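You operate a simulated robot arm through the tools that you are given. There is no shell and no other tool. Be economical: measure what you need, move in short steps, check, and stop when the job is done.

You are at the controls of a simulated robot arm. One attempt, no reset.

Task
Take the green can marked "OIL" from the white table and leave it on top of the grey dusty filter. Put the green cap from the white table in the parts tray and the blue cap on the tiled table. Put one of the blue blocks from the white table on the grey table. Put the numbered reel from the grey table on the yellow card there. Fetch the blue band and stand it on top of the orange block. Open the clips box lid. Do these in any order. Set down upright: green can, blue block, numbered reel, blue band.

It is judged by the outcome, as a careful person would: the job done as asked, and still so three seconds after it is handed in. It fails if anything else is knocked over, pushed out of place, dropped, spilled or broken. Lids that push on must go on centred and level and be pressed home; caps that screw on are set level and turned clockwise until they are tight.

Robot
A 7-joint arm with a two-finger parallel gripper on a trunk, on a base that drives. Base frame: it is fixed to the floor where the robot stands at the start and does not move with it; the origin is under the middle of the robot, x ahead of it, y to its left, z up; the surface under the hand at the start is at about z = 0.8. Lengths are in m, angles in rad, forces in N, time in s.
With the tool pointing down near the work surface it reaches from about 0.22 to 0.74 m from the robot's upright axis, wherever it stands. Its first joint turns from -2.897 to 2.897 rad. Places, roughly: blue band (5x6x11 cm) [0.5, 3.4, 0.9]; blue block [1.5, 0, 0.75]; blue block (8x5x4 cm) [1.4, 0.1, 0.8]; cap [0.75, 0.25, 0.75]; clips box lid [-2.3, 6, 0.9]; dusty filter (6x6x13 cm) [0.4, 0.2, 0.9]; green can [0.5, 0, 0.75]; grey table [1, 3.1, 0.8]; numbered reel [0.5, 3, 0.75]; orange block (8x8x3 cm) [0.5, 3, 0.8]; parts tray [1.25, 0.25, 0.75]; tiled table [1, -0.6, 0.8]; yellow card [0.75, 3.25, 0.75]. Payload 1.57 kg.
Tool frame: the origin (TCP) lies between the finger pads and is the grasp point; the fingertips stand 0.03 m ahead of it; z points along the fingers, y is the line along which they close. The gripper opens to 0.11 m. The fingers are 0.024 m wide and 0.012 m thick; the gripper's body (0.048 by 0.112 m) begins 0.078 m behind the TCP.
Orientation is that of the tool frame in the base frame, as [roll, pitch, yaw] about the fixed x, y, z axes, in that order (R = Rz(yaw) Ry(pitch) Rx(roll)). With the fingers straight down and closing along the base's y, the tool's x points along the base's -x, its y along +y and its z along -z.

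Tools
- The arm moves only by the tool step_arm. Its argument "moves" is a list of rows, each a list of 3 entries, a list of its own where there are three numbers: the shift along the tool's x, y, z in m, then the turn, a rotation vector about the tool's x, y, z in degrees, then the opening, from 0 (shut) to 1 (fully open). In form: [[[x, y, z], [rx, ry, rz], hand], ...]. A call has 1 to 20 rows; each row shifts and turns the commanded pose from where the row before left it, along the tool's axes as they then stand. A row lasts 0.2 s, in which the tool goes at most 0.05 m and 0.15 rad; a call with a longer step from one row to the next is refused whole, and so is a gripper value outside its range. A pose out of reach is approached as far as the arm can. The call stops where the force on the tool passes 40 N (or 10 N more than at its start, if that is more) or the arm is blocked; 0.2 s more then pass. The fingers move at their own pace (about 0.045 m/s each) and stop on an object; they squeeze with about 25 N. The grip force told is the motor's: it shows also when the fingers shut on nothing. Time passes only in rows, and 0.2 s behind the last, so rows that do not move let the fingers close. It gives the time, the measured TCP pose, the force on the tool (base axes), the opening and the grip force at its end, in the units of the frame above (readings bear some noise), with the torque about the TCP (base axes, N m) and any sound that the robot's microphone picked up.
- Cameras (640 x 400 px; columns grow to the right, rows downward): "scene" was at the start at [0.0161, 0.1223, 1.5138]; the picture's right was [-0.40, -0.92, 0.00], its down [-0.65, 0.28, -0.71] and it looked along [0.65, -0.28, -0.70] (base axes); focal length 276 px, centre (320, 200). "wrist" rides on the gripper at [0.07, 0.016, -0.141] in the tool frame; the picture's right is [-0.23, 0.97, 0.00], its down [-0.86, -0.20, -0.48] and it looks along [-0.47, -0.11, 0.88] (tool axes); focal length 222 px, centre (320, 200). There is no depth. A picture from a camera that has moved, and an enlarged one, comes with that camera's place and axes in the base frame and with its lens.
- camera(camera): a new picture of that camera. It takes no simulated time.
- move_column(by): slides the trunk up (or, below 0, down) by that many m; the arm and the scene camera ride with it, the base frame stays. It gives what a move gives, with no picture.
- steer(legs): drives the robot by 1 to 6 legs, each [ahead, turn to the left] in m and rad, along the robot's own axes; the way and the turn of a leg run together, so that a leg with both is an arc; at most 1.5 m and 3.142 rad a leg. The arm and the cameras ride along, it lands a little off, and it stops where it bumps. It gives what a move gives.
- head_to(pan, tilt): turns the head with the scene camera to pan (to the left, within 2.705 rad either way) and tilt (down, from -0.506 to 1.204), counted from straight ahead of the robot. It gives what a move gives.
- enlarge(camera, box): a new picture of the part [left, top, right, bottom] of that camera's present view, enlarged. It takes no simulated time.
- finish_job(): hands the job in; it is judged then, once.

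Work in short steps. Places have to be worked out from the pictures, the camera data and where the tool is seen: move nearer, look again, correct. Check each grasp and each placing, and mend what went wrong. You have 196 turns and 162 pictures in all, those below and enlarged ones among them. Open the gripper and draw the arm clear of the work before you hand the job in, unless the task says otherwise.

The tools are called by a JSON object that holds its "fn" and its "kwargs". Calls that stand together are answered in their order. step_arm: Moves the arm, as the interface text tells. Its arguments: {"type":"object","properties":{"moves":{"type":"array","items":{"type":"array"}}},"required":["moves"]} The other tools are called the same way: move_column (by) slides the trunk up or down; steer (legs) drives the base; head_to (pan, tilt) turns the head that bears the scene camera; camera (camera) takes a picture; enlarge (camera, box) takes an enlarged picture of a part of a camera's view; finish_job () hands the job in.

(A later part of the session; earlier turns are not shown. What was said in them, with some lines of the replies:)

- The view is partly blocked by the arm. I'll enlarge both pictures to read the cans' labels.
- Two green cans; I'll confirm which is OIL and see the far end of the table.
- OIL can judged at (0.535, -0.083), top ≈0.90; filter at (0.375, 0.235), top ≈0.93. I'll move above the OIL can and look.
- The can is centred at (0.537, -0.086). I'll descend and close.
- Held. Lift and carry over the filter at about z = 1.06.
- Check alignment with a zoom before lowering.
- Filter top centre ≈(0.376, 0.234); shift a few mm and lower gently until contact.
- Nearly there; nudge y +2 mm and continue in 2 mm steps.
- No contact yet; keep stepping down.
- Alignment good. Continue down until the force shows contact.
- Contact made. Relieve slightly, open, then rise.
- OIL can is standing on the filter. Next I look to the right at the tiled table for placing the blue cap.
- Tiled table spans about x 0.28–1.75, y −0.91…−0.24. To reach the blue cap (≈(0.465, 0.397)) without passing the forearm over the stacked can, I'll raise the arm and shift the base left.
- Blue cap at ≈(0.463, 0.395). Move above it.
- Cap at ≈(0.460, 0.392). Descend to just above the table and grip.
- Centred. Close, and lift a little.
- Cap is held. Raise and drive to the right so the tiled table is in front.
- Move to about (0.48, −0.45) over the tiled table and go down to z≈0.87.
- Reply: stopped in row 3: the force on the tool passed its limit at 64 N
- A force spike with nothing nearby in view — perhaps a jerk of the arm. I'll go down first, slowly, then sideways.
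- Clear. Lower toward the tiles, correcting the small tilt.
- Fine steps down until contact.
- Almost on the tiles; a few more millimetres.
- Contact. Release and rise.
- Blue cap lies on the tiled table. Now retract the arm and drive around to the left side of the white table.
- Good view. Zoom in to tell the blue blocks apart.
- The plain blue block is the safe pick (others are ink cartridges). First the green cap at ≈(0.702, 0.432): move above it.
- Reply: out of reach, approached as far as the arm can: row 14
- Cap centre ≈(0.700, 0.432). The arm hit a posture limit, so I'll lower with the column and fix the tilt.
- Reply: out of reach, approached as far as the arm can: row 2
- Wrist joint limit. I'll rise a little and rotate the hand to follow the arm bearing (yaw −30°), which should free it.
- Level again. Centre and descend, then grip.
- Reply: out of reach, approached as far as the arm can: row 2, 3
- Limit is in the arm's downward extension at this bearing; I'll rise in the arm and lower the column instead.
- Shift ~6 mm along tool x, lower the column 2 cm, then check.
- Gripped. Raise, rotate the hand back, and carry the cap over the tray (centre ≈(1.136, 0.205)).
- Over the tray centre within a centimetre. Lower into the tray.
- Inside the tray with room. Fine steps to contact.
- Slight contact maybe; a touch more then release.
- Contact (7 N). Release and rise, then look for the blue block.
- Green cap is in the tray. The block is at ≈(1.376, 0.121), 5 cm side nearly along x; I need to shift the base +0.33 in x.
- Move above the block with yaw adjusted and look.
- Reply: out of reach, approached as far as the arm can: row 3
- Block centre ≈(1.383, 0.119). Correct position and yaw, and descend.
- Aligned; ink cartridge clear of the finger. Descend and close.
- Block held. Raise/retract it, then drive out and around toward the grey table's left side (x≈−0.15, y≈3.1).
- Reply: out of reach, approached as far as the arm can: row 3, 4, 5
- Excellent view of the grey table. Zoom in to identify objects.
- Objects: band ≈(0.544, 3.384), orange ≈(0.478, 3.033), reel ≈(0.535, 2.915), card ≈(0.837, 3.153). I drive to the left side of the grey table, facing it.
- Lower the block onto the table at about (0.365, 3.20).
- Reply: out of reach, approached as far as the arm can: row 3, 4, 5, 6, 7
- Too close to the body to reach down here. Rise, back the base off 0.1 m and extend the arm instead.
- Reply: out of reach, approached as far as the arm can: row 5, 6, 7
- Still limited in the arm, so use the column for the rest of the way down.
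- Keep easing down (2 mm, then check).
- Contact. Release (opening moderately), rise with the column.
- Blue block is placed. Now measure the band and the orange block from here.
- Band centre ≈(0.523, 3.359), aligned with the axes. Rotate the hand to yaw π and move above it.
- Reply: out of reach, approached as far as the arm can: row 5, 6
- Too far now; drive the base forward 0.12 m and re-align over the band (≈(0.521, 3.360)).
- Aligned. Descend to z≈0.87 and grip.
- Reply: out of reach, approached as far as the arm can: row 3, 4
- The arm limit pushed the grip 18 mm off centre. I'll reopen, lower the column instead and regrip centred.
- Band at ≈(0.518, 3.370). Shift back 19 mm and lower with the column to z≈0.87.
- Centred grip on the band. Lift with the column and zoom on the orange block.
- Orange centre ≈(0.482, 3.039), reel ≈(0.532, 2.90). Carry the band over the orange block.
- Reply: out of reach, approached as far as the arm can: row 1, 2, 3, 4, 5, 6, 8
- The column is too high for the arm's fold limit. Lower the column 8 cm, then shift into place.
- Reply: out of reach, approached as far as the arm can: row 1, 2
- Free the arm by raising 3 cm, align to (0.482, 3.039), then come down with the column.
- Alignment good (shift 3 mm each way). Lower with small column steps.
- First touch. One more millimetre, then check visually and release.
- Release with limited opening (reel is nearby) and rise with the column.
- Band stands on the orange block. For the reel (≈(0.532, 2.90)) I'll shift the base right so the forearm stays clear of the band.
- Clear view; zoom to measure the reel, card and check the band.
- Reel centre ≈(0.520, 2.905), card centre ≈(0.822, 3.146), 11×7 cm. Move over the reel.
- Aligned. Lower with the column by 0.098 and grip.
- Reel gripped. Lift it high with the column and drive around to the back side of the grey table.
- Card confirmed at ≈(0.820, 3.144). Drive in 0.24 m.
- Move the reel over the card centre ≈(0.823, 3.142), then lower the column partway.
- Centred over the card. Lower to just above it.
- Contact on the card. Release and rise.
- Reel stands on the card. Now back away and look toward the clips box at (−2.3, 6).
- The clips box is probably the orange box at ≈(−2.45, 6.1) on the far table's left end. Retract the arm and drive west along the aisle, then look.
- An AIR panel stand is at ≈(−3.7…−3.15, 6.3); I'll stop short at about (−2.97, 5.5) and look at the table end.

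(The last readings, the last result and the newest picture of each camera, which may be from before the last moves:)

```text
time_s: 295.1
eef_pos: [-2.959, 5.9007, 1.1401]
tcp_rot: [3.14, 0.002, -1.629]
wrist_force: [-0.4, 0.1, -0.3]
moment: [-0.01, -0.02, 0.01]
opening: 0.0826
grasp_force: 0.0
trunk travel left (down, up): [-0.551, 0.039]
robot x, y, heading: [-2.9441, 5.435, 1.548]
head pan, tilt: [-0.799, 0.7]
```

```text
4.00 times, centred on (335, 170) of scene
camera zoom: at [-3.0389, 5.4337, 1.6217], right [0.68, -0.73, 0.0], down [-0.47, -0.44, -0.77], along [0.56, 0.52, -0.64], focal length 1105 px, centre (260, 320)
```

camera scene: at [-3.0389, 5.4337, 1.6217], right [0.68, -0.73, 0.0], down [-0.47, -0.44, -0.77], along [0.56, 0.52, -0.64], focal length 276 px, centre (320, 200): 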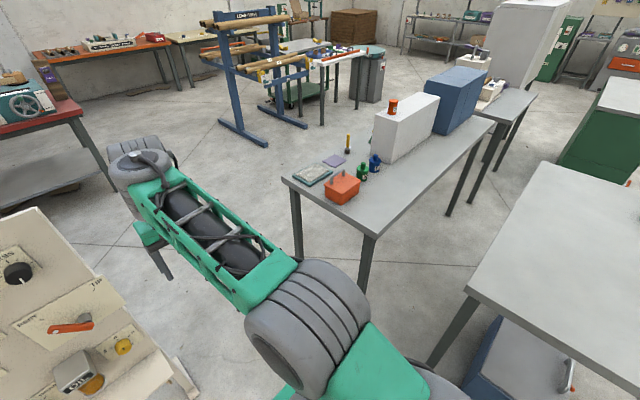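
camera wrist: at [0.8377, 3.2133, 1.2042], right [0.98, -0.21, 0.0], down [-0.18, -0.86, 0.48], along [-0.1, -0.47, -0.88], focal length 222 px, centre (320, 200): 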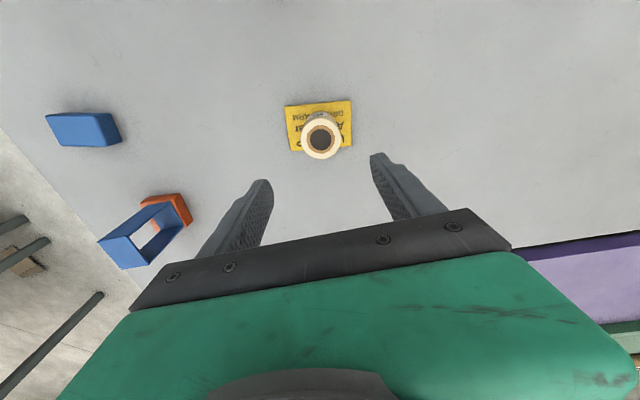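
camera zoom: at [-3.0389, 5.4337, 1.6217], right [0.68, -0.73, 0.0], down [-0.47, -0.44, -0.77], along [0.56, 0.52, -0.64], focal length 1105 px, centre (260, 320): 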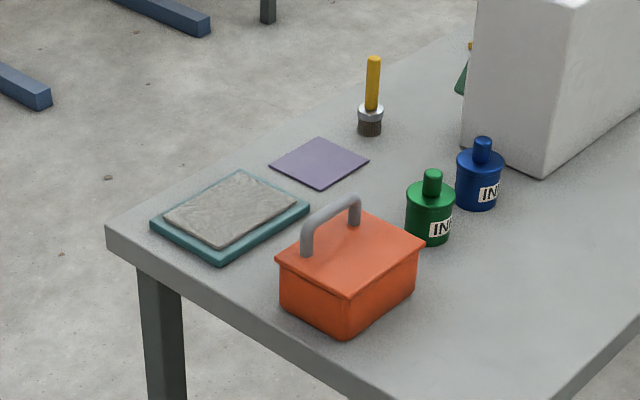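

Orange box with a bail handle: lid ≈ x −2.288…−2.15, y 6.003…6.10; handle bar along x at y≈6.087, z≈0.915, so the hinge is probably at the y=6.00 edge. I drive to the table's left end, facing +x.

{"fn": "steer", "kwargs": {"legs": [[0, -0.25], [0.58, 0], [0, -1.29]]}}

{"fn": "head_to", "kwargs": {"pan": 0.0, "tilt": 0.85}}

{"fn": "camera", "kwargs": {"camera": "scene"}}

{"fn": "camera", "kwargs": {"camera": "wrist"}}

```text
time_s: 302.4
eef_pos: [-2.3219, 6.0186, 1.1408]
tcp_rot: [3.141, 0.001, 3.114]
wrist_force: [-0.1, 0.0, -1.3]
moment: [0.02, -0.02, 0.0]
opening: 0.0829
grasp_force: 0.1
trunk travel left (down, up): [-0.551, 0.039]
robot x, y, heading: [-2.7907, 5.9903, 0.014]
head pan, tilt: [-0.799, 0.7]
```

```text
time_s: 303.6
eef_pos: [-2.3206, 6.0193, 1.1397]
tcp_rot: [-3.141, 0.001, 3.115]
wrist_force: [0.6, 0.0, 0.1]
moment: [0.0, -0.01, 0.0]
opening: 0.0824
grasp_force: 0.1
trunk travel left (down, up): [-0.551, 0.039]
robot x, y, heading: [-2.792, 5.9875, 0.012]
head pan, tilt: [0.0, 0.85]
```

```text
66 pictures are left
camera scene: at [-2.7726, 6.1453, 1.6093], right [0.01, -1.0, 0.0], down [-0.75, -0.01, -0.66], along [0.66, 0.01, -0.75], focal length 276 px, centre (320, 200)
```

scene: 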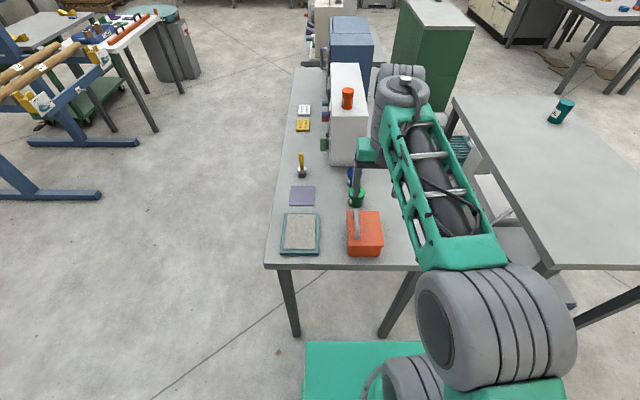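

```text
65 pictures are left
camera wrist: at [-2.3903, 6.0357, 1.2826], right [0.25, 0.97, 0.0], down [0.85, -0.22, 0.48], along [0.46, -0.12, -0.88], focal length 222 px, centre (320, 200)
```

wrist: 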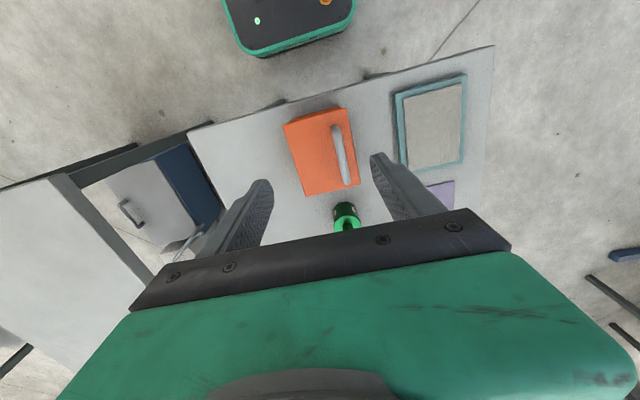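

{"fn": "enlarge", "kwargs": {"camera": "scene", "box": [310, 170, 430, 270]}}

{"fn": "enlarge", "kwargs": {"camera": "wrist", "box": [250, 80, 410, 220]}}

```text
4.00 times, centred on (370, 220) of scene
camera zoom: at [-2.7726, 6.1453, 1.6093], right [0.01, -1.0, 0.0], down [-0.75, -0.01, -0.66], along [0.66, 0.01, -0.75], focal length 1105 px, centre (120, 120)
```

zoom: 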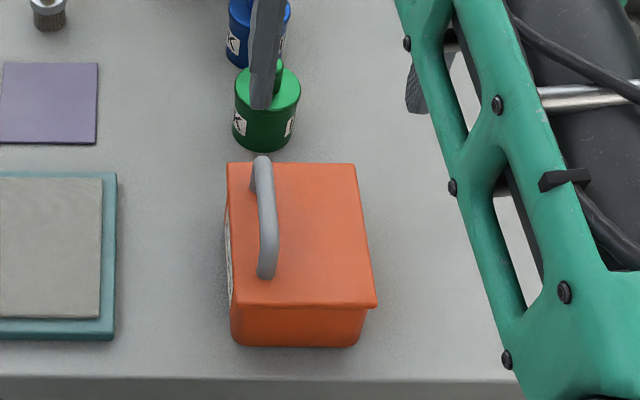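

```text
2.86 times, centred on (330, 150) of wrist
camera zoom: at [-2.3903, 6.0357, 1.2826], right [0.25, 0.97, 0.0], down [0.85, -0.22, 0.48], along [0.46, -0.12, -0.88], focal length 635 px, centre (291, 343)
```

zoom: 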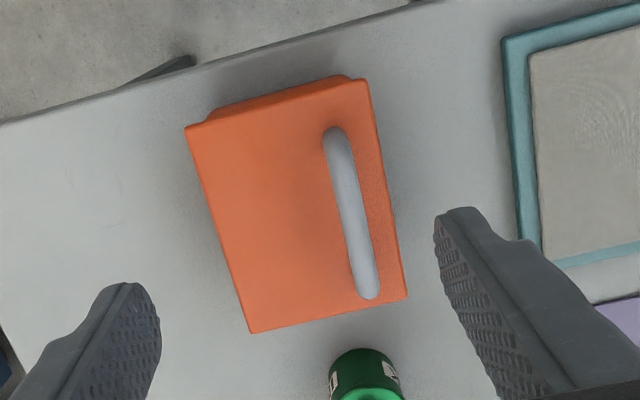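

Refined: lid centre ≈(−2.256, 6.010), handle bar along x at y≈6.041, top z≈0.92; label faces +y, hinge at −y side (≈5.958). Move above the handle.

{"fn": "move_column", "kwargs": {"by": -0.1}}

{"fn": "step_arm", "kwargs": {"moves": [[[-0.03, 0.012, 0], [0, 0, -0.7], 0.75], [[-0.031, 0.012, 0.01], [0, 0, -0.7], 0.75], [[0, 0, 0.02], [0, 0, 0], 0.6], [[0, 0, 0], [0, 0, 0], 0.6]]}}

{"fn": "camera", "kwargs": {"camera": "wrist"}}

{"fn": "enlarge", "kwargs": {"camera": "scene", "box": [310, 130, 430, 230]}}

```text
time_s: 304.9
eef_pos: [-2.321, 6.0178, 1.0405]
tcp_rot: [3.139, 0.002, 3.114]
wrist_force: [-0.2, 0.0, 0.5]
moment: [0.02, 0.03, -0.02]
opening: 0.0824
grasp_force: 0.1
trunk travel left (down, up): [-0.451, 0.139]
robot x, y, heading: [-2.7914, 5.9906, 0.005]
head pan, tilt: [0.0, 0.85]
```

```text
time_s: 305.9
eef_pos: [-2.259, 6.0404, 1.0107]
tcp_rot: [3.139, 0.003, 3.141]
wrist_force: [-0.4, 0.1, -0.9]
moment: [0.04, 0.0, -0.02]
opening: 0.0658
grasp_force: 0.1
trunk travel left (down, up): [-0.451, 0.139]
robot x, y, heading: [-2.7893, 5.9904, 0.013]
head pan, tilt: [0.0, 0.85]
```

```text
62 pictures are left
camera wrist: at [-2.3287, 6.0564, 1.1519], right [0.23, 0.97, 0.0], down [0.85, -0.2, 0.48], along [0.47, -0.11, -0.88], focal length 222 px, centre (320, 200)
```

wrist: 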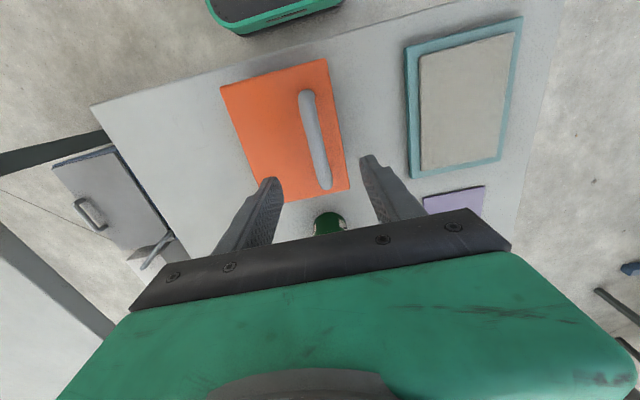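

```text
4.00 times, centred on (370, 180) of scene
camera zoom: at [-2.7728, 6.1453, 1.5093], right [0.01, -1.0, 0.0], down [-0.75, -0.01, -0.66], along [0.66, 0.01, -0.75], focal length 1105 px, centre (120, 280)
```

zoom: 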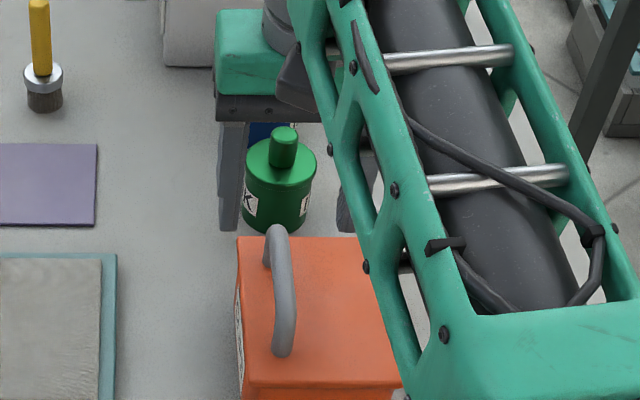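

Bar mid ≈(−2.269, 6.040). Descend onto the handle.

{"fn": "step_arm", "kwargs": {"moves": [[[0.009, 0, 0.03], [0, 0, 0], 0.6], [[0, 0, 0.04], [0, 0, 0], 0.6], [[0, 0, 0.02], [0, 0, 0], 0.6], [[0, 0, 0.008], [0, 0, 0], 0.6], [[0, 0, 0], [0, 0, 0], 0.6]]}}

{"fn": "camera", "kwargs": {"camera": "wrist"}}

{"fn": "enlarge", "kwargs": {"camera": "scene", "box": [310, 130, 430, 230]}}

```text
time_s: 307.1
eef_pos: [-2.2598, 6.0316, 0.9578]
tcp_rot: [-3.111, -0.01, -3.141]
wrist_force: [-0.8, 0.4, 0.6]
moment: [-0.03, -0.04, -0.02]
opening: 0.0661
grasp_force: 0.1
out of reach, approached as far as the arm can: row 2, 3, 4
trunk travel left (down, up): [-0.451, 0.139]
robot x, y, heading: [-2.7894, 5.9921, 0.016]
head pan, tilt: [0.0, 0.85]
```

```text
60 pictures are left
camera wrist: at [-2.3272, 6.0509, 1.1006], right [0.23, 0.97, -0.03], down [0.86, -0.19, 0.47], along [0.46, -0.14, -0.88], focal length 222 px, centre (320, 200)
```

wrist: 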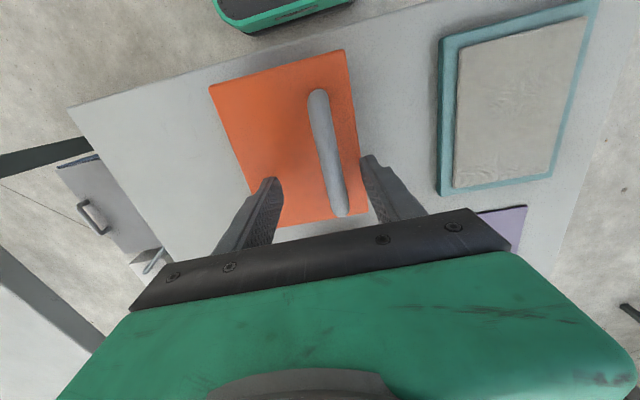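

```text
4.00 times, centred on (370, 180) of scene
camera zoom: at [-2.7728, 6.1452, 1.5093], right [0.01, -1.0, 0.0], down [-0.75, -0.01, -0.66], along [0.66, 0.01, -0.75], focal length 1105 px, centre (120, 280)
```

zoom: 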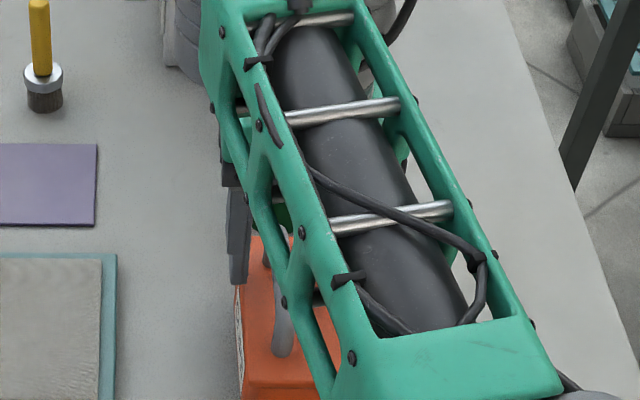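

Fold limit again — too close. Rise, back the base 0.1 m, and extend.

{"fn": "step_arm", "kwargs": {"moves": [[[0, 0, -0.04], [0, 0, 0], 0.6], [[0, 0, -0.04], [0, 0, 0], 0.6], [[0, 0, 0], [0, 0, 0], 0.6]]}}

{"fn": "steer", "kwargs": {"legs": [[-0.1, 0]]}}

```text
time_s: 307.9
eef_pos: [-2.2667, 6.0434, 1.0287]
tcp_rot: [3.139, 0.001, 3.14]
wrist_force: [0.9, 0.4, 0.2]
moment: [0.03, -0.04, 0.01]
opening: 0.0662
grasp_force: 0.1
trunk travel left (down, up): [-0.451, 0.139]
robot x, y, heading: [-2.7906, 5.9904, 0.011]
head pan, tilt: [0.0, 0.85]
```

```text
time_s: 309.0
eef_pos: [-2.3577, 6.0395, 1.0293]
tcp_rot: [3.141, 0.003, 3.139]
wrist_force: [-0.4, -0.4, 0.2]
moment: [-0.04, -0.03, 0.01]
opening: 0.0661
grasp_force: 0.0
trunk travel left (down, up): [-0.451, 0.139]
robot x, y, heading: [-2.8856, 5.9863, -0.022]
head pan, tilt: [0.0, 0.85]
```

{"fn": "step_arm", "kwargs": {"moves": [[[-0.045, 0, 0], [0, 0, 0], 0.6], [[-0.044, 0, 0], [0, 0, 0], 0.6], [[0, 0, 0.03], [0, 0, 0], 0.6], [[0, 0, 0.03], [0, 0, 0], 0.6], [[0, 0, 0.02], [0, 0, 0], 0.6], [[0, 0, 0], [0, 0, 0], 0.6]]}}

{"fn": "camera", "kwargs": {"camera": "wrist"}}

```text
time_s: 310.4
eef_pos: [-2.2659, 6.0379, 0.9541]
tcp_rot: [3.139, -0.001, 3.138]
wrist_force: [-0.3, -0.4, 0.1]
moment: [0.0, 0.04, -0.01]
opening: 0.0657
grasp_force: 0.1
out of reach, approached as far as the arm can: row 5
trunk travel left (down, up): [-0.451, 0.139]
robot x, y, heading: [-2.8812, 5.9838, -0.022]
head pan, tilt: [0.0, 0.85]
```

```text
58 pictures are left
camera wrist: at [-2.3347, 6.0539, 1.0958], right [0.23, 0.97, 0.0], down [0.85, -0.2, 0.48], along [0.47, -0.11, -0.88], focal length 222 px, centre (320, 200)
```

wrist: 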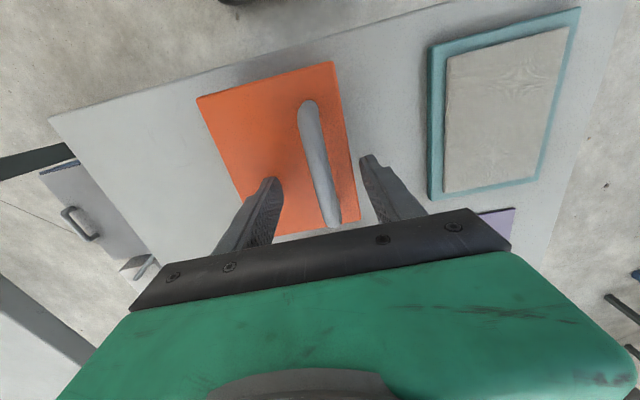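

Use the column for the final lowering.

{"fn": "step_arm", "kwargs": {"moves": [[[0.003, 0.001, -0.03], [0, 0, 0], 0.6], [[0, 0, 0], [0, 0, 0], 0.6]]}}

{"fn": "move_column", "kwargs": {"by": -0.062}}

{"fn": "camera", "kwargs": {"camera": "wrist"}}

```text
time_s: 311.0
eef_pos: [-2.2702, 6.0383, 0.9838]
tcp_rot: [3.138, 0.002, 3.138]
wrist_force: [-0.7, 0.0, 0.4]
moment: [-0.01, 0.0, -0.01]
opening: 0.0656
grasp_force: 0.0
trunk travel left (down, up): [-0.451, 0.139]
robot x, y, heading: [-2.8807, 5.9864, -0.026]
head pan, tilt: [0.0, 0.85]
```

```text
time_s: 311.8
eef_pos: [-2.2688, 6.0384, 0.951]
tcp_rot: [3.134, 0.023, 3.133]
wrist_force: [-7.7, -0.7, 14.4]
moment: [-0.56, 0.39, -0.34]
opening: 0.0666
grasp_force: 0.5
trunk travel left (down, up): [-0.406, 0.184]
robot x, y, heading: [-2.886, 5.9872, -0.03]
head pan, tilt: [0.0, 0.85]
stopped: the force on the tool passed its limit at 50 N (the readings are from after the stop); the commanded pose is now the measured one
```

```text
57 pictures are left
camera wrist: at [-2.3409, 6.0538, 1.0905], right [0.24, 0.97, 0.01], down [0.84, -0.21, 0.5], along [0.49, -0.11, -0.87], focal length 222 px, centre (320, 200)
```

wrist: 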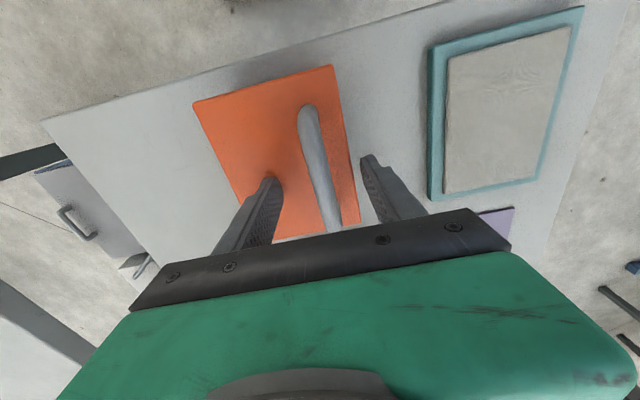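

The fingertips touched the lid: so lid top ≈0.92 and bar top ≈0.965, bar mid ≈(−2.292, 6.044). Rise slightly, re-level, shift, and check.

{"fn": "step_arm", "kwargs": {"moves": [[[0, 0, -0.012], [0, 0, 0], 0.6], [[0.02, 0.003, 0], [0.3, 1.3, 0], 0.6], [[0, 0, 0], [0, 0, 0], 0.6]]}}

{"fn": "camera", "kwargs": {"camera": "wrist"}}

```text
time_s: 312.6
eef_pos: [-2.2877, 6.0418, 0.9588]
tcp_rot: [3.141, -0.004, 3.136]
wrist_force: [0.0, -0.8, 0.1]
moment: [-0.01, 0.01, 0.0]
opening: 0.0661
grasp_force: 0.1
trunk travel left (down, up): [-0.406, 0.184]
robot x, y, heading: [-2.883, 5.9863, -0.02]
head pan, tilt: [0.0, 0.85]
```

```text
56 pictures are left
camera wrist: at [-2.3571, 6.0583, 1.1008], right [0.23, 0.97, 0.0], down [0.86, -0.2, 0.48], along [0.46, -0.11, -0.88], focal length 222 px, centre (320, 200)
```

wrist: 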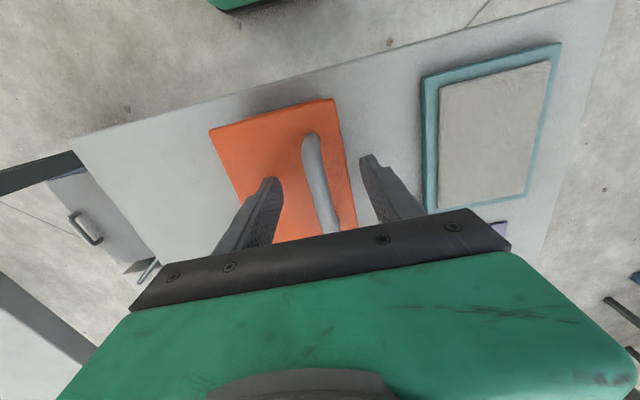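

Bar lies between the fingers. Close gently.

{"fn": "step_arm", "kwargs": {"moves": [[[0, 0, 0], [0, 0, 0], 0.4], [[0, 0, 0], [0, 0, 0], 0.2], [[0, 0, 0], [0, 0, 0], 0.1], [[0, 0, 0], [0, 0, 0], 0], [[0, 0, 0], [0, 0, 0], 0]]}}

{"fn": "camera", "kwargs": {"camera": "wrist"}}

```text
time_s: 313.8
eef_pos: [-2.2884, 6.0418, 0.9586]
tcp_rot: [3.139, -0.003, 3.137]
wrist_force: [1.1, 2.6, -0.1]
moment: [0.03, 0.02, 0.17]
opening: 0.0136
grasp_force: 27.9
trunk travel left (down, up): [-0.406, 0.184]
robot x, y, heading: [-2.8817, 5.9868, -0.029]
head pan, tilt: [0.0, 0.85]
```

```text
55 pictures are left
camera wrist: at [-2.3569, 6.0584, 1.1009], right [0.23, 0.97, 0.0], down [0.86, -0.2, 0.48], along [0.46, -0.11, -0.88], focal length 222 px, centre (320, 200)
```

wrist: 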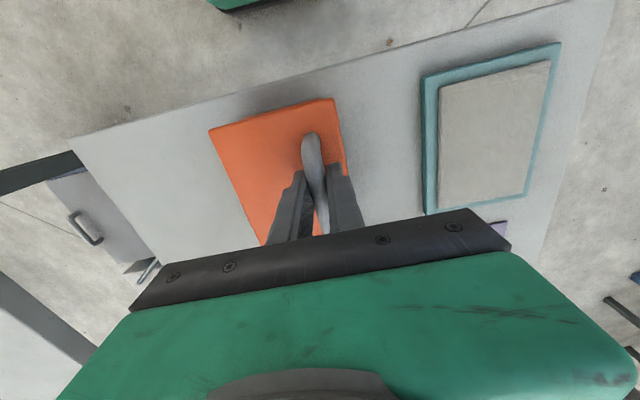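

Handle gripped (13.6 mm). Start opening: follow the arc about the hinge, 15° with the hand turning along.

{"fn": "step_arm", "kwargs": {"moves": [[[0, -0.004, -0.0066], [-5, 0, 0], 0], [[0, -0.004, -0.0066], [-5, 0, 0], 0], [[0, -0.004, -0.0066], [-5, 0, 0], 0], [[0, 0, 0], [0, 0, 0], 0]]}}

{"fn": "camera", "kwargs": {"camera": "scene"}}

{"fn": "camera", "kwargs": {"camera": "wrist"}}

```text
time_s: 314.8
eef_pos: [-2.2872, 6.0283, 0.9774]
tcp_rot: [2.878, -0.005, 3.136]
wrist_force: [-2.4, 0.1, -0.8]
moment: [0.04, -0.03, 0.26]
opening: 0.0132
grasp_force: 30.0
trunk travel left (down, up): [-0.406, 0.184]
robot x, y, heading: [-2.88, 5.9839, -0.032]
head pan, tilt: [0.0, 0.85]
```

```text
54 pictures are left
camera scene: at [-2.8592, 6.1397, 1.4641], right [-0.03, -1.0, 0.0], down [-0.75, 0.02, -0.66], along [0.66, -0.02, -0.75], focal length 276 px, centre (320, 200)
```

scene: 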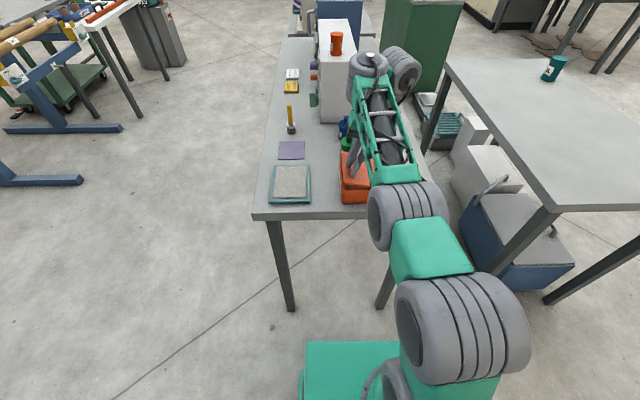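

```text
53 pictures are left
camera wrist: at [-2.357, 6.0072, 1.1183], right [0.23, 0.94, 0.25], down [0.85, -0.32, 0.41], along [0.46, 0.12, -0.88], focal length 222 px, centre (320, 200)
```

wrist: 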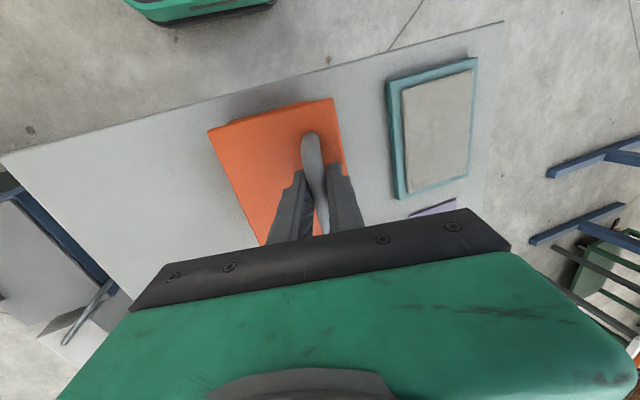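

The lid follows with little force. Zoom to verify the box itself stays put.

{"fn": "enlarge", "kwargs": {"camera": "scene", "box": [320, 130, 420, 220]}}

{"fn": "step_arm", "kwargs": {"moves": [[[0, -0.004, -0.0066], [-5, 0, 0], 0], [[0, -0.004, -0.0066], [-5, 0, 0], 0], [[0, -0.004, -0.0066], [-5, 0, 0], 0], [[0, 0, 0], [0, 0, 0], 0]]}}

{"fn": "enlarge", "kwargs": {"camera": "scene", "box": [320, 130, 420, 220]}}

```text
4.44 times, centred on (370, 175) of scene
camera zoom: at [-2.8592, 6.1397, 1.4641], right [-0.03, -1.0, 0.0], down [-0.75, 0.02, -0.66], along [0.66, -0.02, -0.75], focal length 1228 px, centre (98, 311)
```

zoom: 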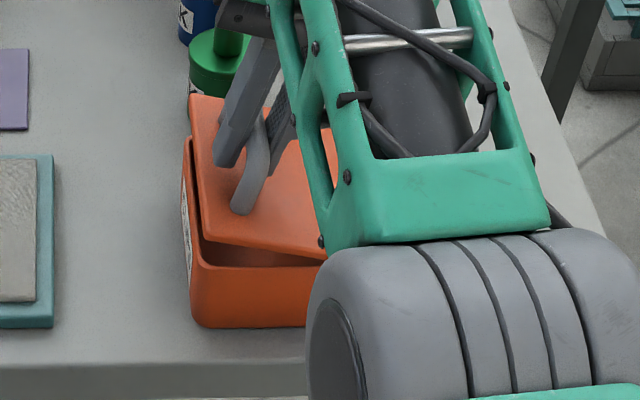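

```text
time_s: 315.8
eef_pos: [-2.2882, 6.0157, 0.9879]
tcp_rot: [2.705, -0.002, 3.136]
wrist_force: [-12.2, -3.3, -7.8]
moment: [0.04, -0.11, 0.26]
opening: 0.0136
grasp_force: 30.1
out of reach, approached as far as the arm can: row 3
trunk travel left (down, up): [-0.406, 0.184]
robot x, y, heading: [-2.8801, 5.9852, -0.028]
head pan, tilt: [0.0, 0.85]
```

```text
4.44 times, centred on (370, 175) of scene
camera zoom: at [-2.86, 6.1392, 1.4641], right [-0.03, -1.0, 0.0], down [-0.75, 0.02, -0.66], along [0.66, -0.02, -0.75], focal length 1228 px, centre (98, 311)
```

zoom: 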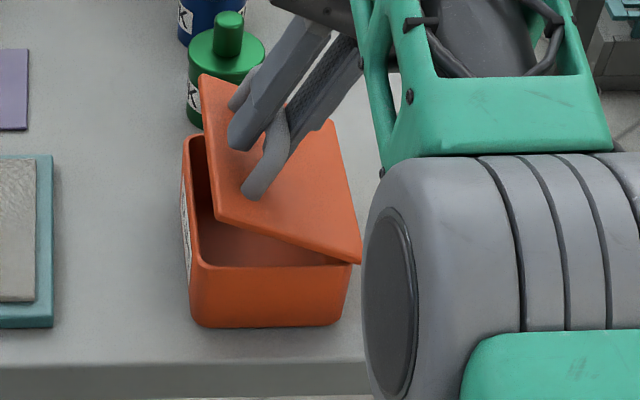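

The lid opens on its hinge, box unmoved, now ≈25°. The wrist is at a limit, so I continue with pure translation along the arc, letting the bar turn in the grip.

{"fn": "step_arm", "kwargs": {"moves": [[[0, -0.0045, -0.0055], [0, 0, 0], 0], [[0, -0.0045, -0.0055], [0, 0, 0], 0], [[0, 0, 0], [0, 0, 0], 0]]}}

{"fn": "enlarge", "kwargs": {"camera": "scene", "box": [320, 130, 420, 220]}}

```text
time_s: 316.6
eef_pos: [-2.2877, 6.0049, 0.9944]
tcp_rot: [2.706, 0.0, 3.135]
wrist_force: [-4.1, -0.3, 0.3]
moment: [0.02, 0.05, 0.26]
opening: 0.0131
grasp_force: 30.7
trunk travel left (down, up): [-0.406, 0.184]
robot x, y, heading: [-2.8827, 5.9824, -0.026]
head pan, tilt: [0.0, 0.85]
```

```text
4.44 times, centred on (370, 175) of scene
camera zoom: at [-2.8596, 6.1397, 1.4643], right [-0.03, -1.0, 0.0], down [-0.75, 0.02, -0.66], along [0.66, -0.02, -0.75], focal length 1228 px, centre (98, 311)
```

zoom: 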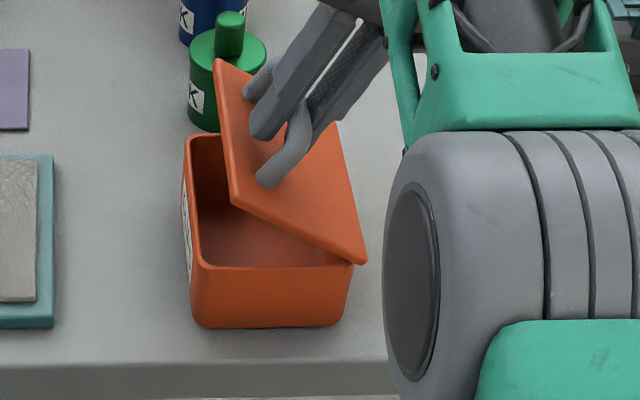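

Works smoothly (~35°). Continue along the arc to ≈65°.

{"fn": "step_arm", "kwargs": {"moves": [[[0, -0.0051, -0.0055], [0, 0, 0], 0], [[0, -0.0051, -0.0055], [0, 0, 0], 0], [[0, -0.0062, -0.0047], [0, 0, 0], 0], [[0, -0.0062, -0.0046], [0, 0, 0], 0], [[0, -0.0069, -0.0036], [0, 0, 0], 0], [[0, -0.0069, -0.0035], [0, 0, 0], 0], [[0, 0, 0], [0, 0, 0], 0]]}}

{"fn": "enlarge", "kwargs": {"camera": "scene", "box": [320, 130, 420, 220]}}

```text
time_s: 318.2
eef_pos: [-2.2888, 5.9578, 1.0028]
tcp_rot: [2.705, -0.004, 3.134]
wrist_force: [9.0, -0.6, 4.7]
moment: [-0.02, -0.4, 0.12]
opening: 0.0134
grasp_force: 30.6
trunk travel left (down, up): [-0.406, 0.184]
robot x, y, heading: [-2.8836, 5.9864, -0.03]
head pan, tilt: [0.0, 0.85]
```

```text
4.44 times, centred on (370, 175) of scene
camera zoom: at [-2.8583, 6.1396, 1.4641], right [-0.03, -1.0, 0.0], down [-0.75, 0.02, -0.66], along [0.66, -0.02, -0.75], focal length 1228 px, centre (98, 311)
```

zoom: 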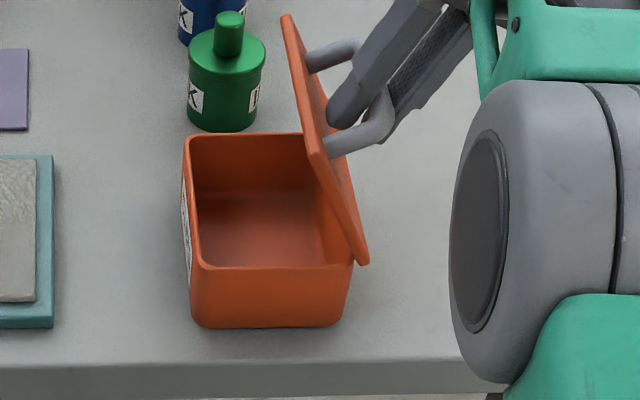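

Lid ≈65–70°. Continue to past vertical, ≈105°.

{"fn": "step_arm", "kwargs": {"moves": [[[0, -0.0074, -0.0023], [0, 0, 0], 0], [[0, -0.0074, -0.0022], [0, 0, 0], 0], [[0, -0.0077, -0.001], [0, 0, 0], 0], [[0, -0.0077, -0.0009], [0, 0, 0], 0], [[0, -0.0078, 0.0004], [0, 0, 0], 0], [[0, -0.0077, 0.0004], [0, 0, 0], 0], [[0, 0, 0], [0, 0, 0], 0]]}}

{"fn": "enlarge", "kwargs": {"camera": "scene", "box": [320, 130, 420, 220]}}

```text
time_s: 319.8
eef_pos: [-2.2888, 5.9156, 0.9889]
tcp_rot: [2.705, -0.002, 3.134]
wrist_force: [-7.2, 2.0, -2.2]
moment: [0.06, 0.01, 0.3]
opening: 0.0134
grasp_force: 30.1
trunk travel left (down, up): [-0.406, 0.184]
robot x, y, heading: [-2.8806, 5.9848, -0.03]
head pan, tilt: [0.0, 0.85]
```

```text
4.44 times, centred on (370, 175) of scene
camera zoom: at [-2.8597, 6.1398, 1.4641], right [-0.03, -1.0, 0.0], down [-0.75, 0.02, -0.66], along [0.66, -0.02, -0.75], focal length 1228 px, centre (98, 311)
```

zoom: 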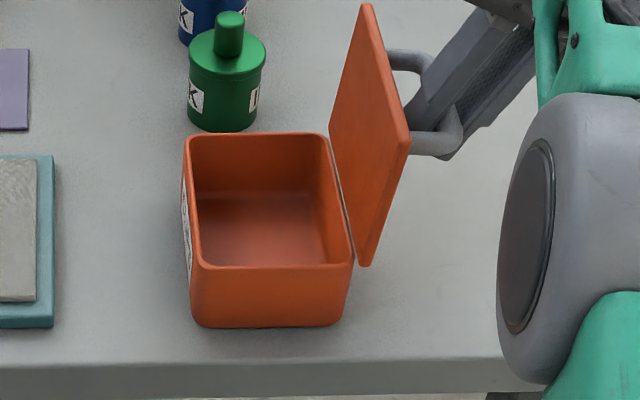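

Past vertical (~95°). A bit further so it stays open by itself.

{"fn": "step_arm", "kwargs": {"moves": [[[0, -0.0076, 0.0016], [0, 0, 0], 0], [[0, -0.0075, 0.0018], [0, 0, 0], 0], [[0, -0.0072, 0.003], [0, 0, 0], 0], [[0, 0, 0], [0, 0, 0], 0]]}}

{"fn": "enlarge", "kwargs": {"camera": "scene", "box": [320, 130, 420, 220]}}

```text
time_s: 320.8
eef_pos: [-2.2885, 5.8968, 0.9753]
tcp_rot: [2.706, -0.002, 3.136]
wrist_force: [3.9, 1.8, 5.9]
moment: [0.06, 0.17, 0.32]
opening: 0.0135
grasp_force: 30.3
trunk travel left (down, up): [-0.406, 0.184]
robot x, y, heading: [-2.8836, 5.9844, -0.022]
head pan, tilt: [0.0, 0.85]
```

```text
4.44 times, centred on (370, 175) of scene
camera zoom: at [-2.8591, 6.1399, 1.4642], right [-0.03, -1.0, 0.0], down [-0.75, 0.02, -0.66], along [0.66, -0.02, -0.75], focal length 1228 px, centre (98, 311)
```

zoom: 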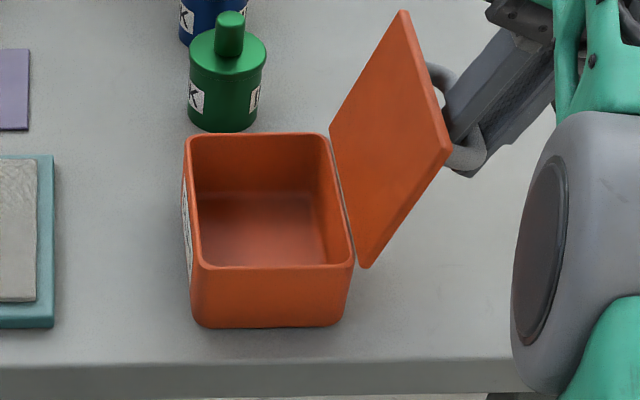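

Lid ≈112°. Ease it a bit further to feel whether there is a stop.

{"fn": "step_arm", "kwargs": {"moves": [[[0, -0.006, 0.0044], [0, 0, 0], 0], [[0, -0.0062, 0.0045], [0, 0, 0], 0], [[0, 0, 0], [0, 0, 0], 0]]}}

{"fn": "enlarge", "kwargs": {"camera": "scene", "box": [320, 130, 420, 220]}}

```text
time_s: 321.4
eef_pos: [-2.2887, 5.8987, 0.9725]
tcp_rot: [2.695, 0.014, 3.14]
wrist_force: [-18.9, 10.1, 12.3]
moment: [0.02, 0.47, -0.01]
opening: 0.0136
grasp_force: 29.8
trunk travel left (down, up): [-0.406, 0.184]
robot x, y, heading: [-2.8795, 5.9849, -0.023]
head pan, tilt: [0.0, 0.85]
stopped in row 2: the force on the tool passed its limit at 67 N (the readings are from after the stop); the commanded pose is now the measured one
```

```text
4.44 times, centred on (370, 175) of scene
camera zoom: at [-2.8622, 6.1415, 1.4638], right [-0.02, -1.0, 0.0], down [-0.75, 0.02, -0.66], along [0.66, -0.02, -0.75], focal length 1228 px, centre (98, 311)
```

zoom: 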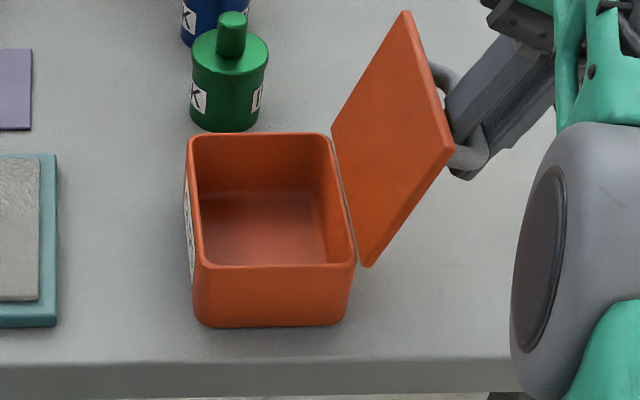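

The hinge stop is at ≈113°. Release and withdraw along the tool axis.

{"fn": "step_arm", "kwargs": {"moves": [[[0, 0, 0], [0, 0, 0], 0.2], [[0, 0, 0], [0, 0, 0], 0.3], [[0, 0, 0], [0, 0, 0], 0.3], [[0, 0, -0.02], [0, 0, 0], 0.3], [[0, 0, -0.03], [0, 0, 0], 0.3], [[0, 0, -0.03], [0, 0, 0], 0.3], [[0, 0, -0.03], [0, 0, 0], 0.3], [[0, 0, 0], [0, 0, 0], 0.3]]}}

{"fn": "camera", "kwargs": {"camera": "scene"}}

```text
time_s: 323.2
eef_pos: [-2.3228, 5.8573, 1.0357]
tcp_rot: [2.703, 0.01, 3.139]
wrist_force: [0.1, 0.8, 0.3]
moment: [-0.02, -0.01, 0.0]
opening: 0.0328
grasp_force: 0.1
out of reach, approached as far as the arm can: row 5, 6, 7
trunk travel left (down, up): [-0.406, 0.184]
robot x, y, heading: [-2.8803, 5.9803, -0.025]
head pan, tilt: [0.0, 0.85]
```

```text
45 pictures are left
camera scene: at [-2.8593, 6.1396, 1.4642], right [-0.02, -1.0, 0.0], down [-0.75, 0.02, -0.66], along [0.66, -0.02, -0.75], focal length 276 px, centre (320, 200)
```

scene: 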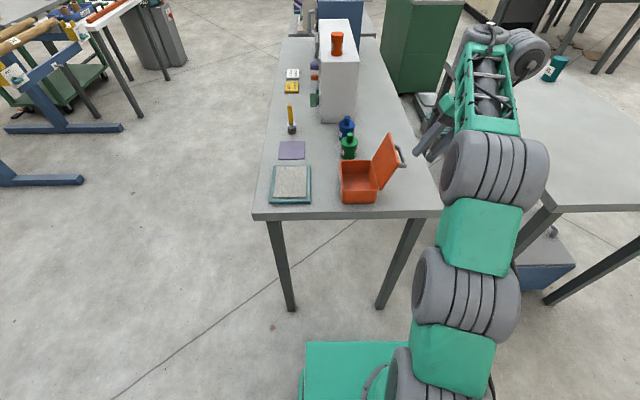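

The lid stays open and the fingers are free. Raise the column and back off, then re-check.

{"fn": "move_column", "kwargs": {"by": 0.15}}

{"fn": "steer", "kwargs": {"legs": [[-0.15, 0]]}}

{"fn": "camera", "kwargs": {"camera": "scene"}}

```text
time_s: 324.9
eef_pos: [-2.3229, 5.8585, 1.1861]
tcp_rot: [2.702, 0.009, 3.139]
wrist_force: [0.1, 0.2, -0.1]
moment: [0.02, 0.01, 0.02]
opening: 0.033
grasp_force: 0.1
trunk travel left (down, up): [-0.556, 0.034]
robot x, y, heading: [-2.8827, 5.986, -0.022]
head pan, tilt: [0.0, 0.85]
```

```text
time_s: 326.2
eef_pos: [-2.3824, 5.8137, 1.1856]
tcp_rot: [2.705, 0.01, 3.067]
wrist_force: [0.8, 1.4, 0.4]
moment: [-0.15, 0.05, -0.01]
opening: 0.0332
grasp_force: 0.1
trunk travel left (down, up): [-0.556, 0.034]
robot x, y, heading: [-2.9349, 5.9544, -0.258]
head pan, tilt: [0.0, 0.85]
stopped in leg 1: the robot was blocked; the commanded pose is now the measured one
```

```text
44 pictures are left
camera scene: at [-2.8749, 6.1033, 1.6137], right [-0.25, -0.97, 0.0], down [-0.73, 0.19, -0.66], along [0.64, -0.17, -0.75], focal length 276 px, centre (320, 200)
```

scene: 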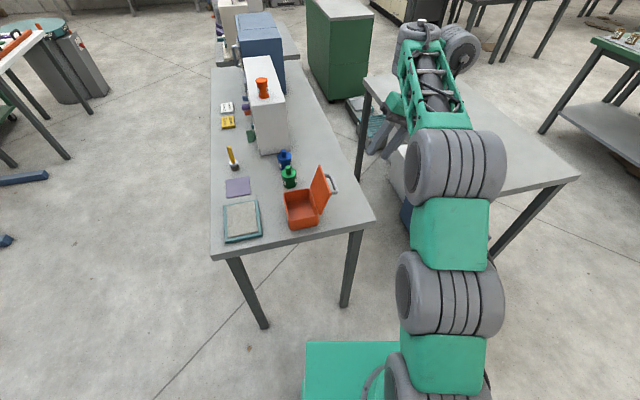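

The base bumped something behind — probably the AIR stand. Look back-left to check it.

{"fn": "head_to", "kwargs": {"pan": 2.5, "tilt": 0.7}}

{"fn": "camera", "kwargs": {"camera": "scene"}}

```text
time_s: 328.4
eef_pos: [-2.3835, 5.807, 1.185]
tcp_rot: [2.704, 0.011, 3.066]
wrist_force: [0.7, 0.1, 0.5]
moment: [-0.02, -0.01, 0.01]
opening: 0.0329
grasp_force: 0.1
trunk travel left (down, up): [-0.556, 0.034]
robot x, y, heading: [-2.9349, 5.9531, -0.256]
head pan, tilt: [2.499, 0.7]
```

```text
43 pictures are left
camera scene: at [-3.0051, 6.1847, 1.6264], right [0.78, 0.62, 0.0], down [0.4, -0.5, -0.76], along [-0.48, 0.6, -0.64], focal length 276 px, centre (320, 200)
```

scene: 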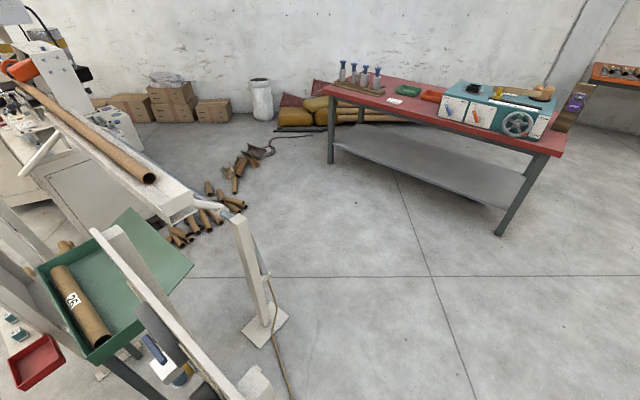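

{"fn": "head_to", "kwargs": {"pan": 2.7, "tilt": 1.1}}

{"fn": "camera", "kwargs": {"camera": "scene"}}

```text
time_s: 329.3
eef_pos: [-2.383, 5.807, 1.1869]
tcp_rot: [2.704, 0.01, 3.067]
wrist_force: [-0.1, -0.4, -0.3]
moment: [-0.03, 0.01, 0.0]
opening: 0.0331
grasp_force: 0.1
trunk travel left (down, up): [-0.556, 0.034]
robot x, y, heading: [-2.935, 5.9505, -0.255]
head pan, tilt: [2.7, 1.1]
```

```text
42 pictures are left
camera scene: at [-3.0006, 6.1589, 1.5965], right [0.64, 0.77, 0.0], down [0.68, -0.57, -0.45], along [-0.35, 0.29, -0.89], focal length 276 px, centre (320, 200)
```

scene: 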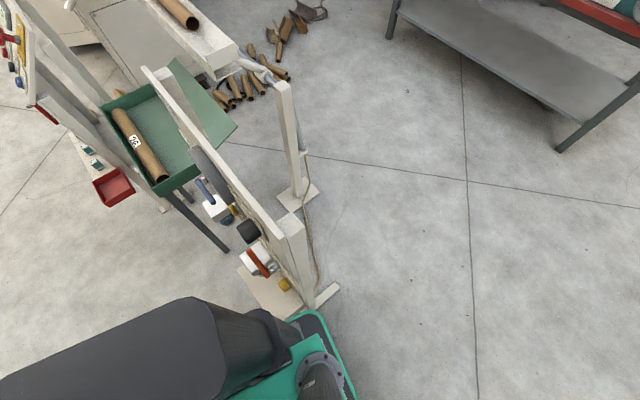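

The base merely touches the stand's foot; the stand is upright and in place. Move forward 5 cm off it, open the gripper and take a last look at the box.

{"fn": "steer", "kwargs": {"legs": [[0.05, 0]]}}

{"fn": "step_arm", "kwargs": {"moves": [[[0, 0, 0], [0, 0, 0], 0.6], [[0, 0, 0], [0, 0, 0], 1], [[0, 0, 0], [0, 0, 0], 1]]}}

{"fn": "camera", "kwargs": {"camera": "scene"}}

{"fn": "head_to", "kwargs": {"pan": 0.2, "tilt": 0.8}}

{"fn": "camera", "kwargs": {"camera": "scene"}}

```text
time_s: 330.2
eef_pos: [-2.3362, 5.7943, 1.1859]
tcp_rot: [2.701, 0.009, 3.064]
wrist_force: [0.0, 0.2, -0.4]
moment: [0.02, 0.02, 0.03]
opening: 0.0328
grasp_force: 0.1
trunk travel left (down, up): [-0.556, 0.034]
robot x, y, heading: [-2.887, 5.9398, -0.254]
head pan, tilt: [2.7, 1.1]
```

```text
time_s: 331.0
eef_pos: [-2.3344, 5.7948, 1.1852]
tcp_rot: [2.703, 0.008, 3.066]
wrist_force: [-0.1, -0.3, -0.3]
moment: [-0.02, -0.04, -0.03]
opening: 0.1011
grasp_force: 0.0
trunk travel left (down, up): [-0.556, 0.034]
robot x, y, heading: [-2.8868, 5.9398, -0.256]
head pan, tilt: [2.7, 1.1]
```

```text
41 pictures are left
camera scene: at [-2.9521, 6.1462, 1.5964], right [0.64, 0.77, 0.0], down [0.68, -0.57, -0.45], along [-0.35, 0.29, -0.89], focal length 276 px, centre (320, 200)
```

scene: 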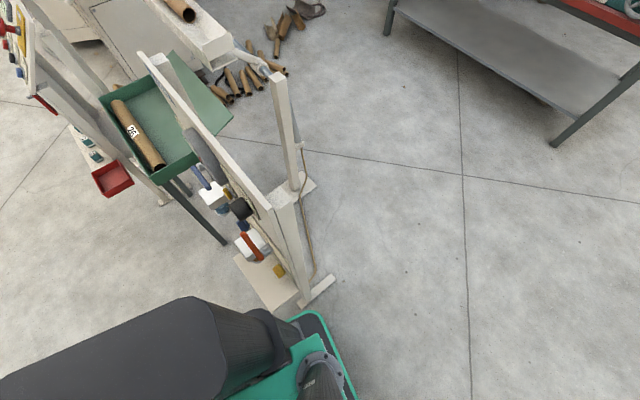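

```text
time_s: 333.3
eef_pos: [-2.3341, 5.795, 1.1852]
tcp_rot: [2.704, 0.009, 3.064]
wrist_force: [0.2, 0.1, 0.0]
moment: [0.02, 0.01, 0.02]
opening: 0.1101
grasp_force: 0.0
trunk travel left (down, up): [-0.556, 0.034]
robot x, y, heading: [-2.8864, 5.9379, -0.255]
head pan, tilt: [0.201, 0.799]
```

```text
40 pictures are left
camera scene: at [-2.823, 6.1015, 1.6182], right [-0.05, -1.0, 0.0], down [-0.72, 0.04, -0.7], along [0.7, -0.04, -0.72], focal length 276 px, centre (320, 200)
```

scene: 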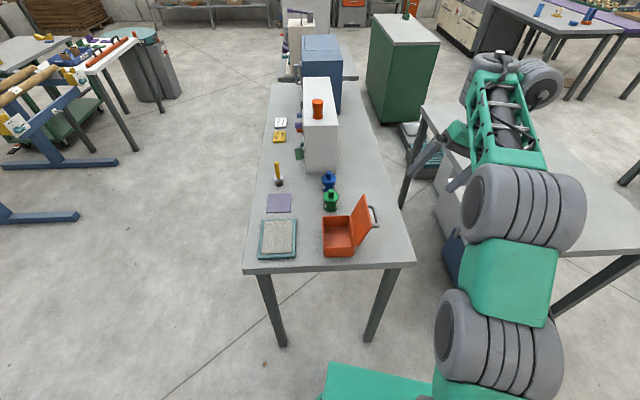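

The lid stays open and everything is clear. A quick zoom confirms the grey table in the distance before handing in.

{"fn": "head_to", "kwargs": {"pan": -0.45, "tilt": 0.35}}

{"fn": "camera", "kwargs": {"camera": "scene"}}

```text
time_s: 334.3
eef_pos: [-2.3355, 5.796, 1.186]
tcp_rot: [2.703, 0.009, 3.064]
wrist_force: [-0.4, -0.2, 0.4]
moment: [0.01, -0.01, 0.0]
opening: 0.1099
grasp_force: 0.0
trunk travel left (down, up): [-0.556, 0.034]
robot x, y, heading: [-2.8853, 5.9402, -0.251]
head pan, tilt: [-0.45, 0.351]
```

```text
39 pictures are left
camera scene: at [-2.8325, 6.0455, 1.6578], right [-0.65, -0.76, 0.0], down [-0.26, 0.22, -0.94], along [0.72, -0.61, -0.34], focal length 276 px, centre (320, 200)
```

scene: 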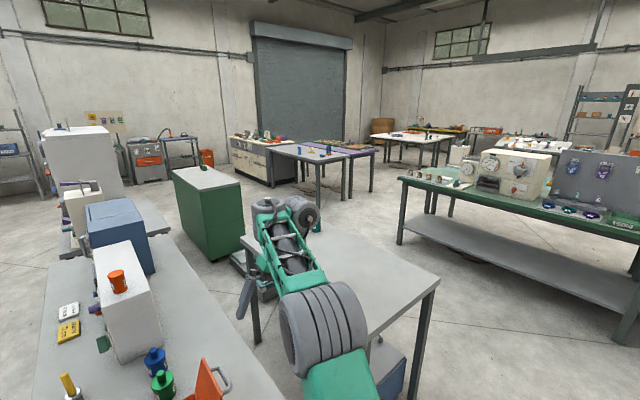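

{"fn": "enlarge", "kwargs": {"camera": "scene", "box": [260, 120, 460, 220]}}

```text
3.20 times, centred on (360, 170) of scene
camera zoom: at [-2.8325, 6.0455, 1.6578], right [-0.65, -0.76, 0.0], down [-0.26, 0.22, -0.94], along [0.72, -0.61, -0.34], focal length 884 px, centre (192, 296)
```

zoom: 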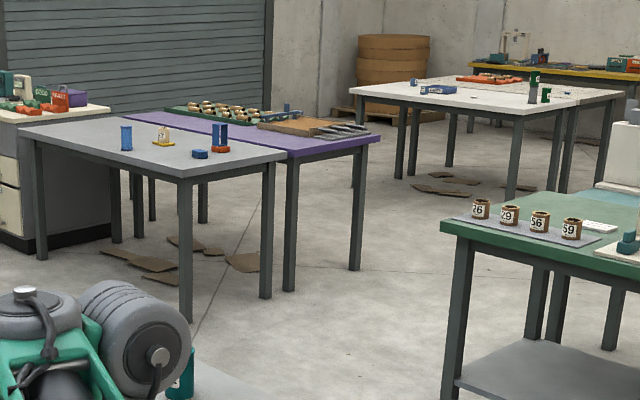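

Everything is in place: the reel on the card, the band on the orange block, the blue block on the grey table, the can on the filter and the lid open. Handing in.

{"fn": "finish_job", "kwargs": {}}

```text
The job is handed in.
```

The job is handed in, and all seven parts are done:
- The OIL can is upright on the dusty filter.
- The green cap is in the parts tray.
- The blue cap is on the tiled table.
- The plain blue block is upright on the grey table.
- The numbered reel is upright on the yellow card.
- The blue band is standing on the orange block.
- The clips box lid is open.

While backing away from the clips box, the base bumped the foot of the AIR panel stand, which stayed upright and looked unmoved.
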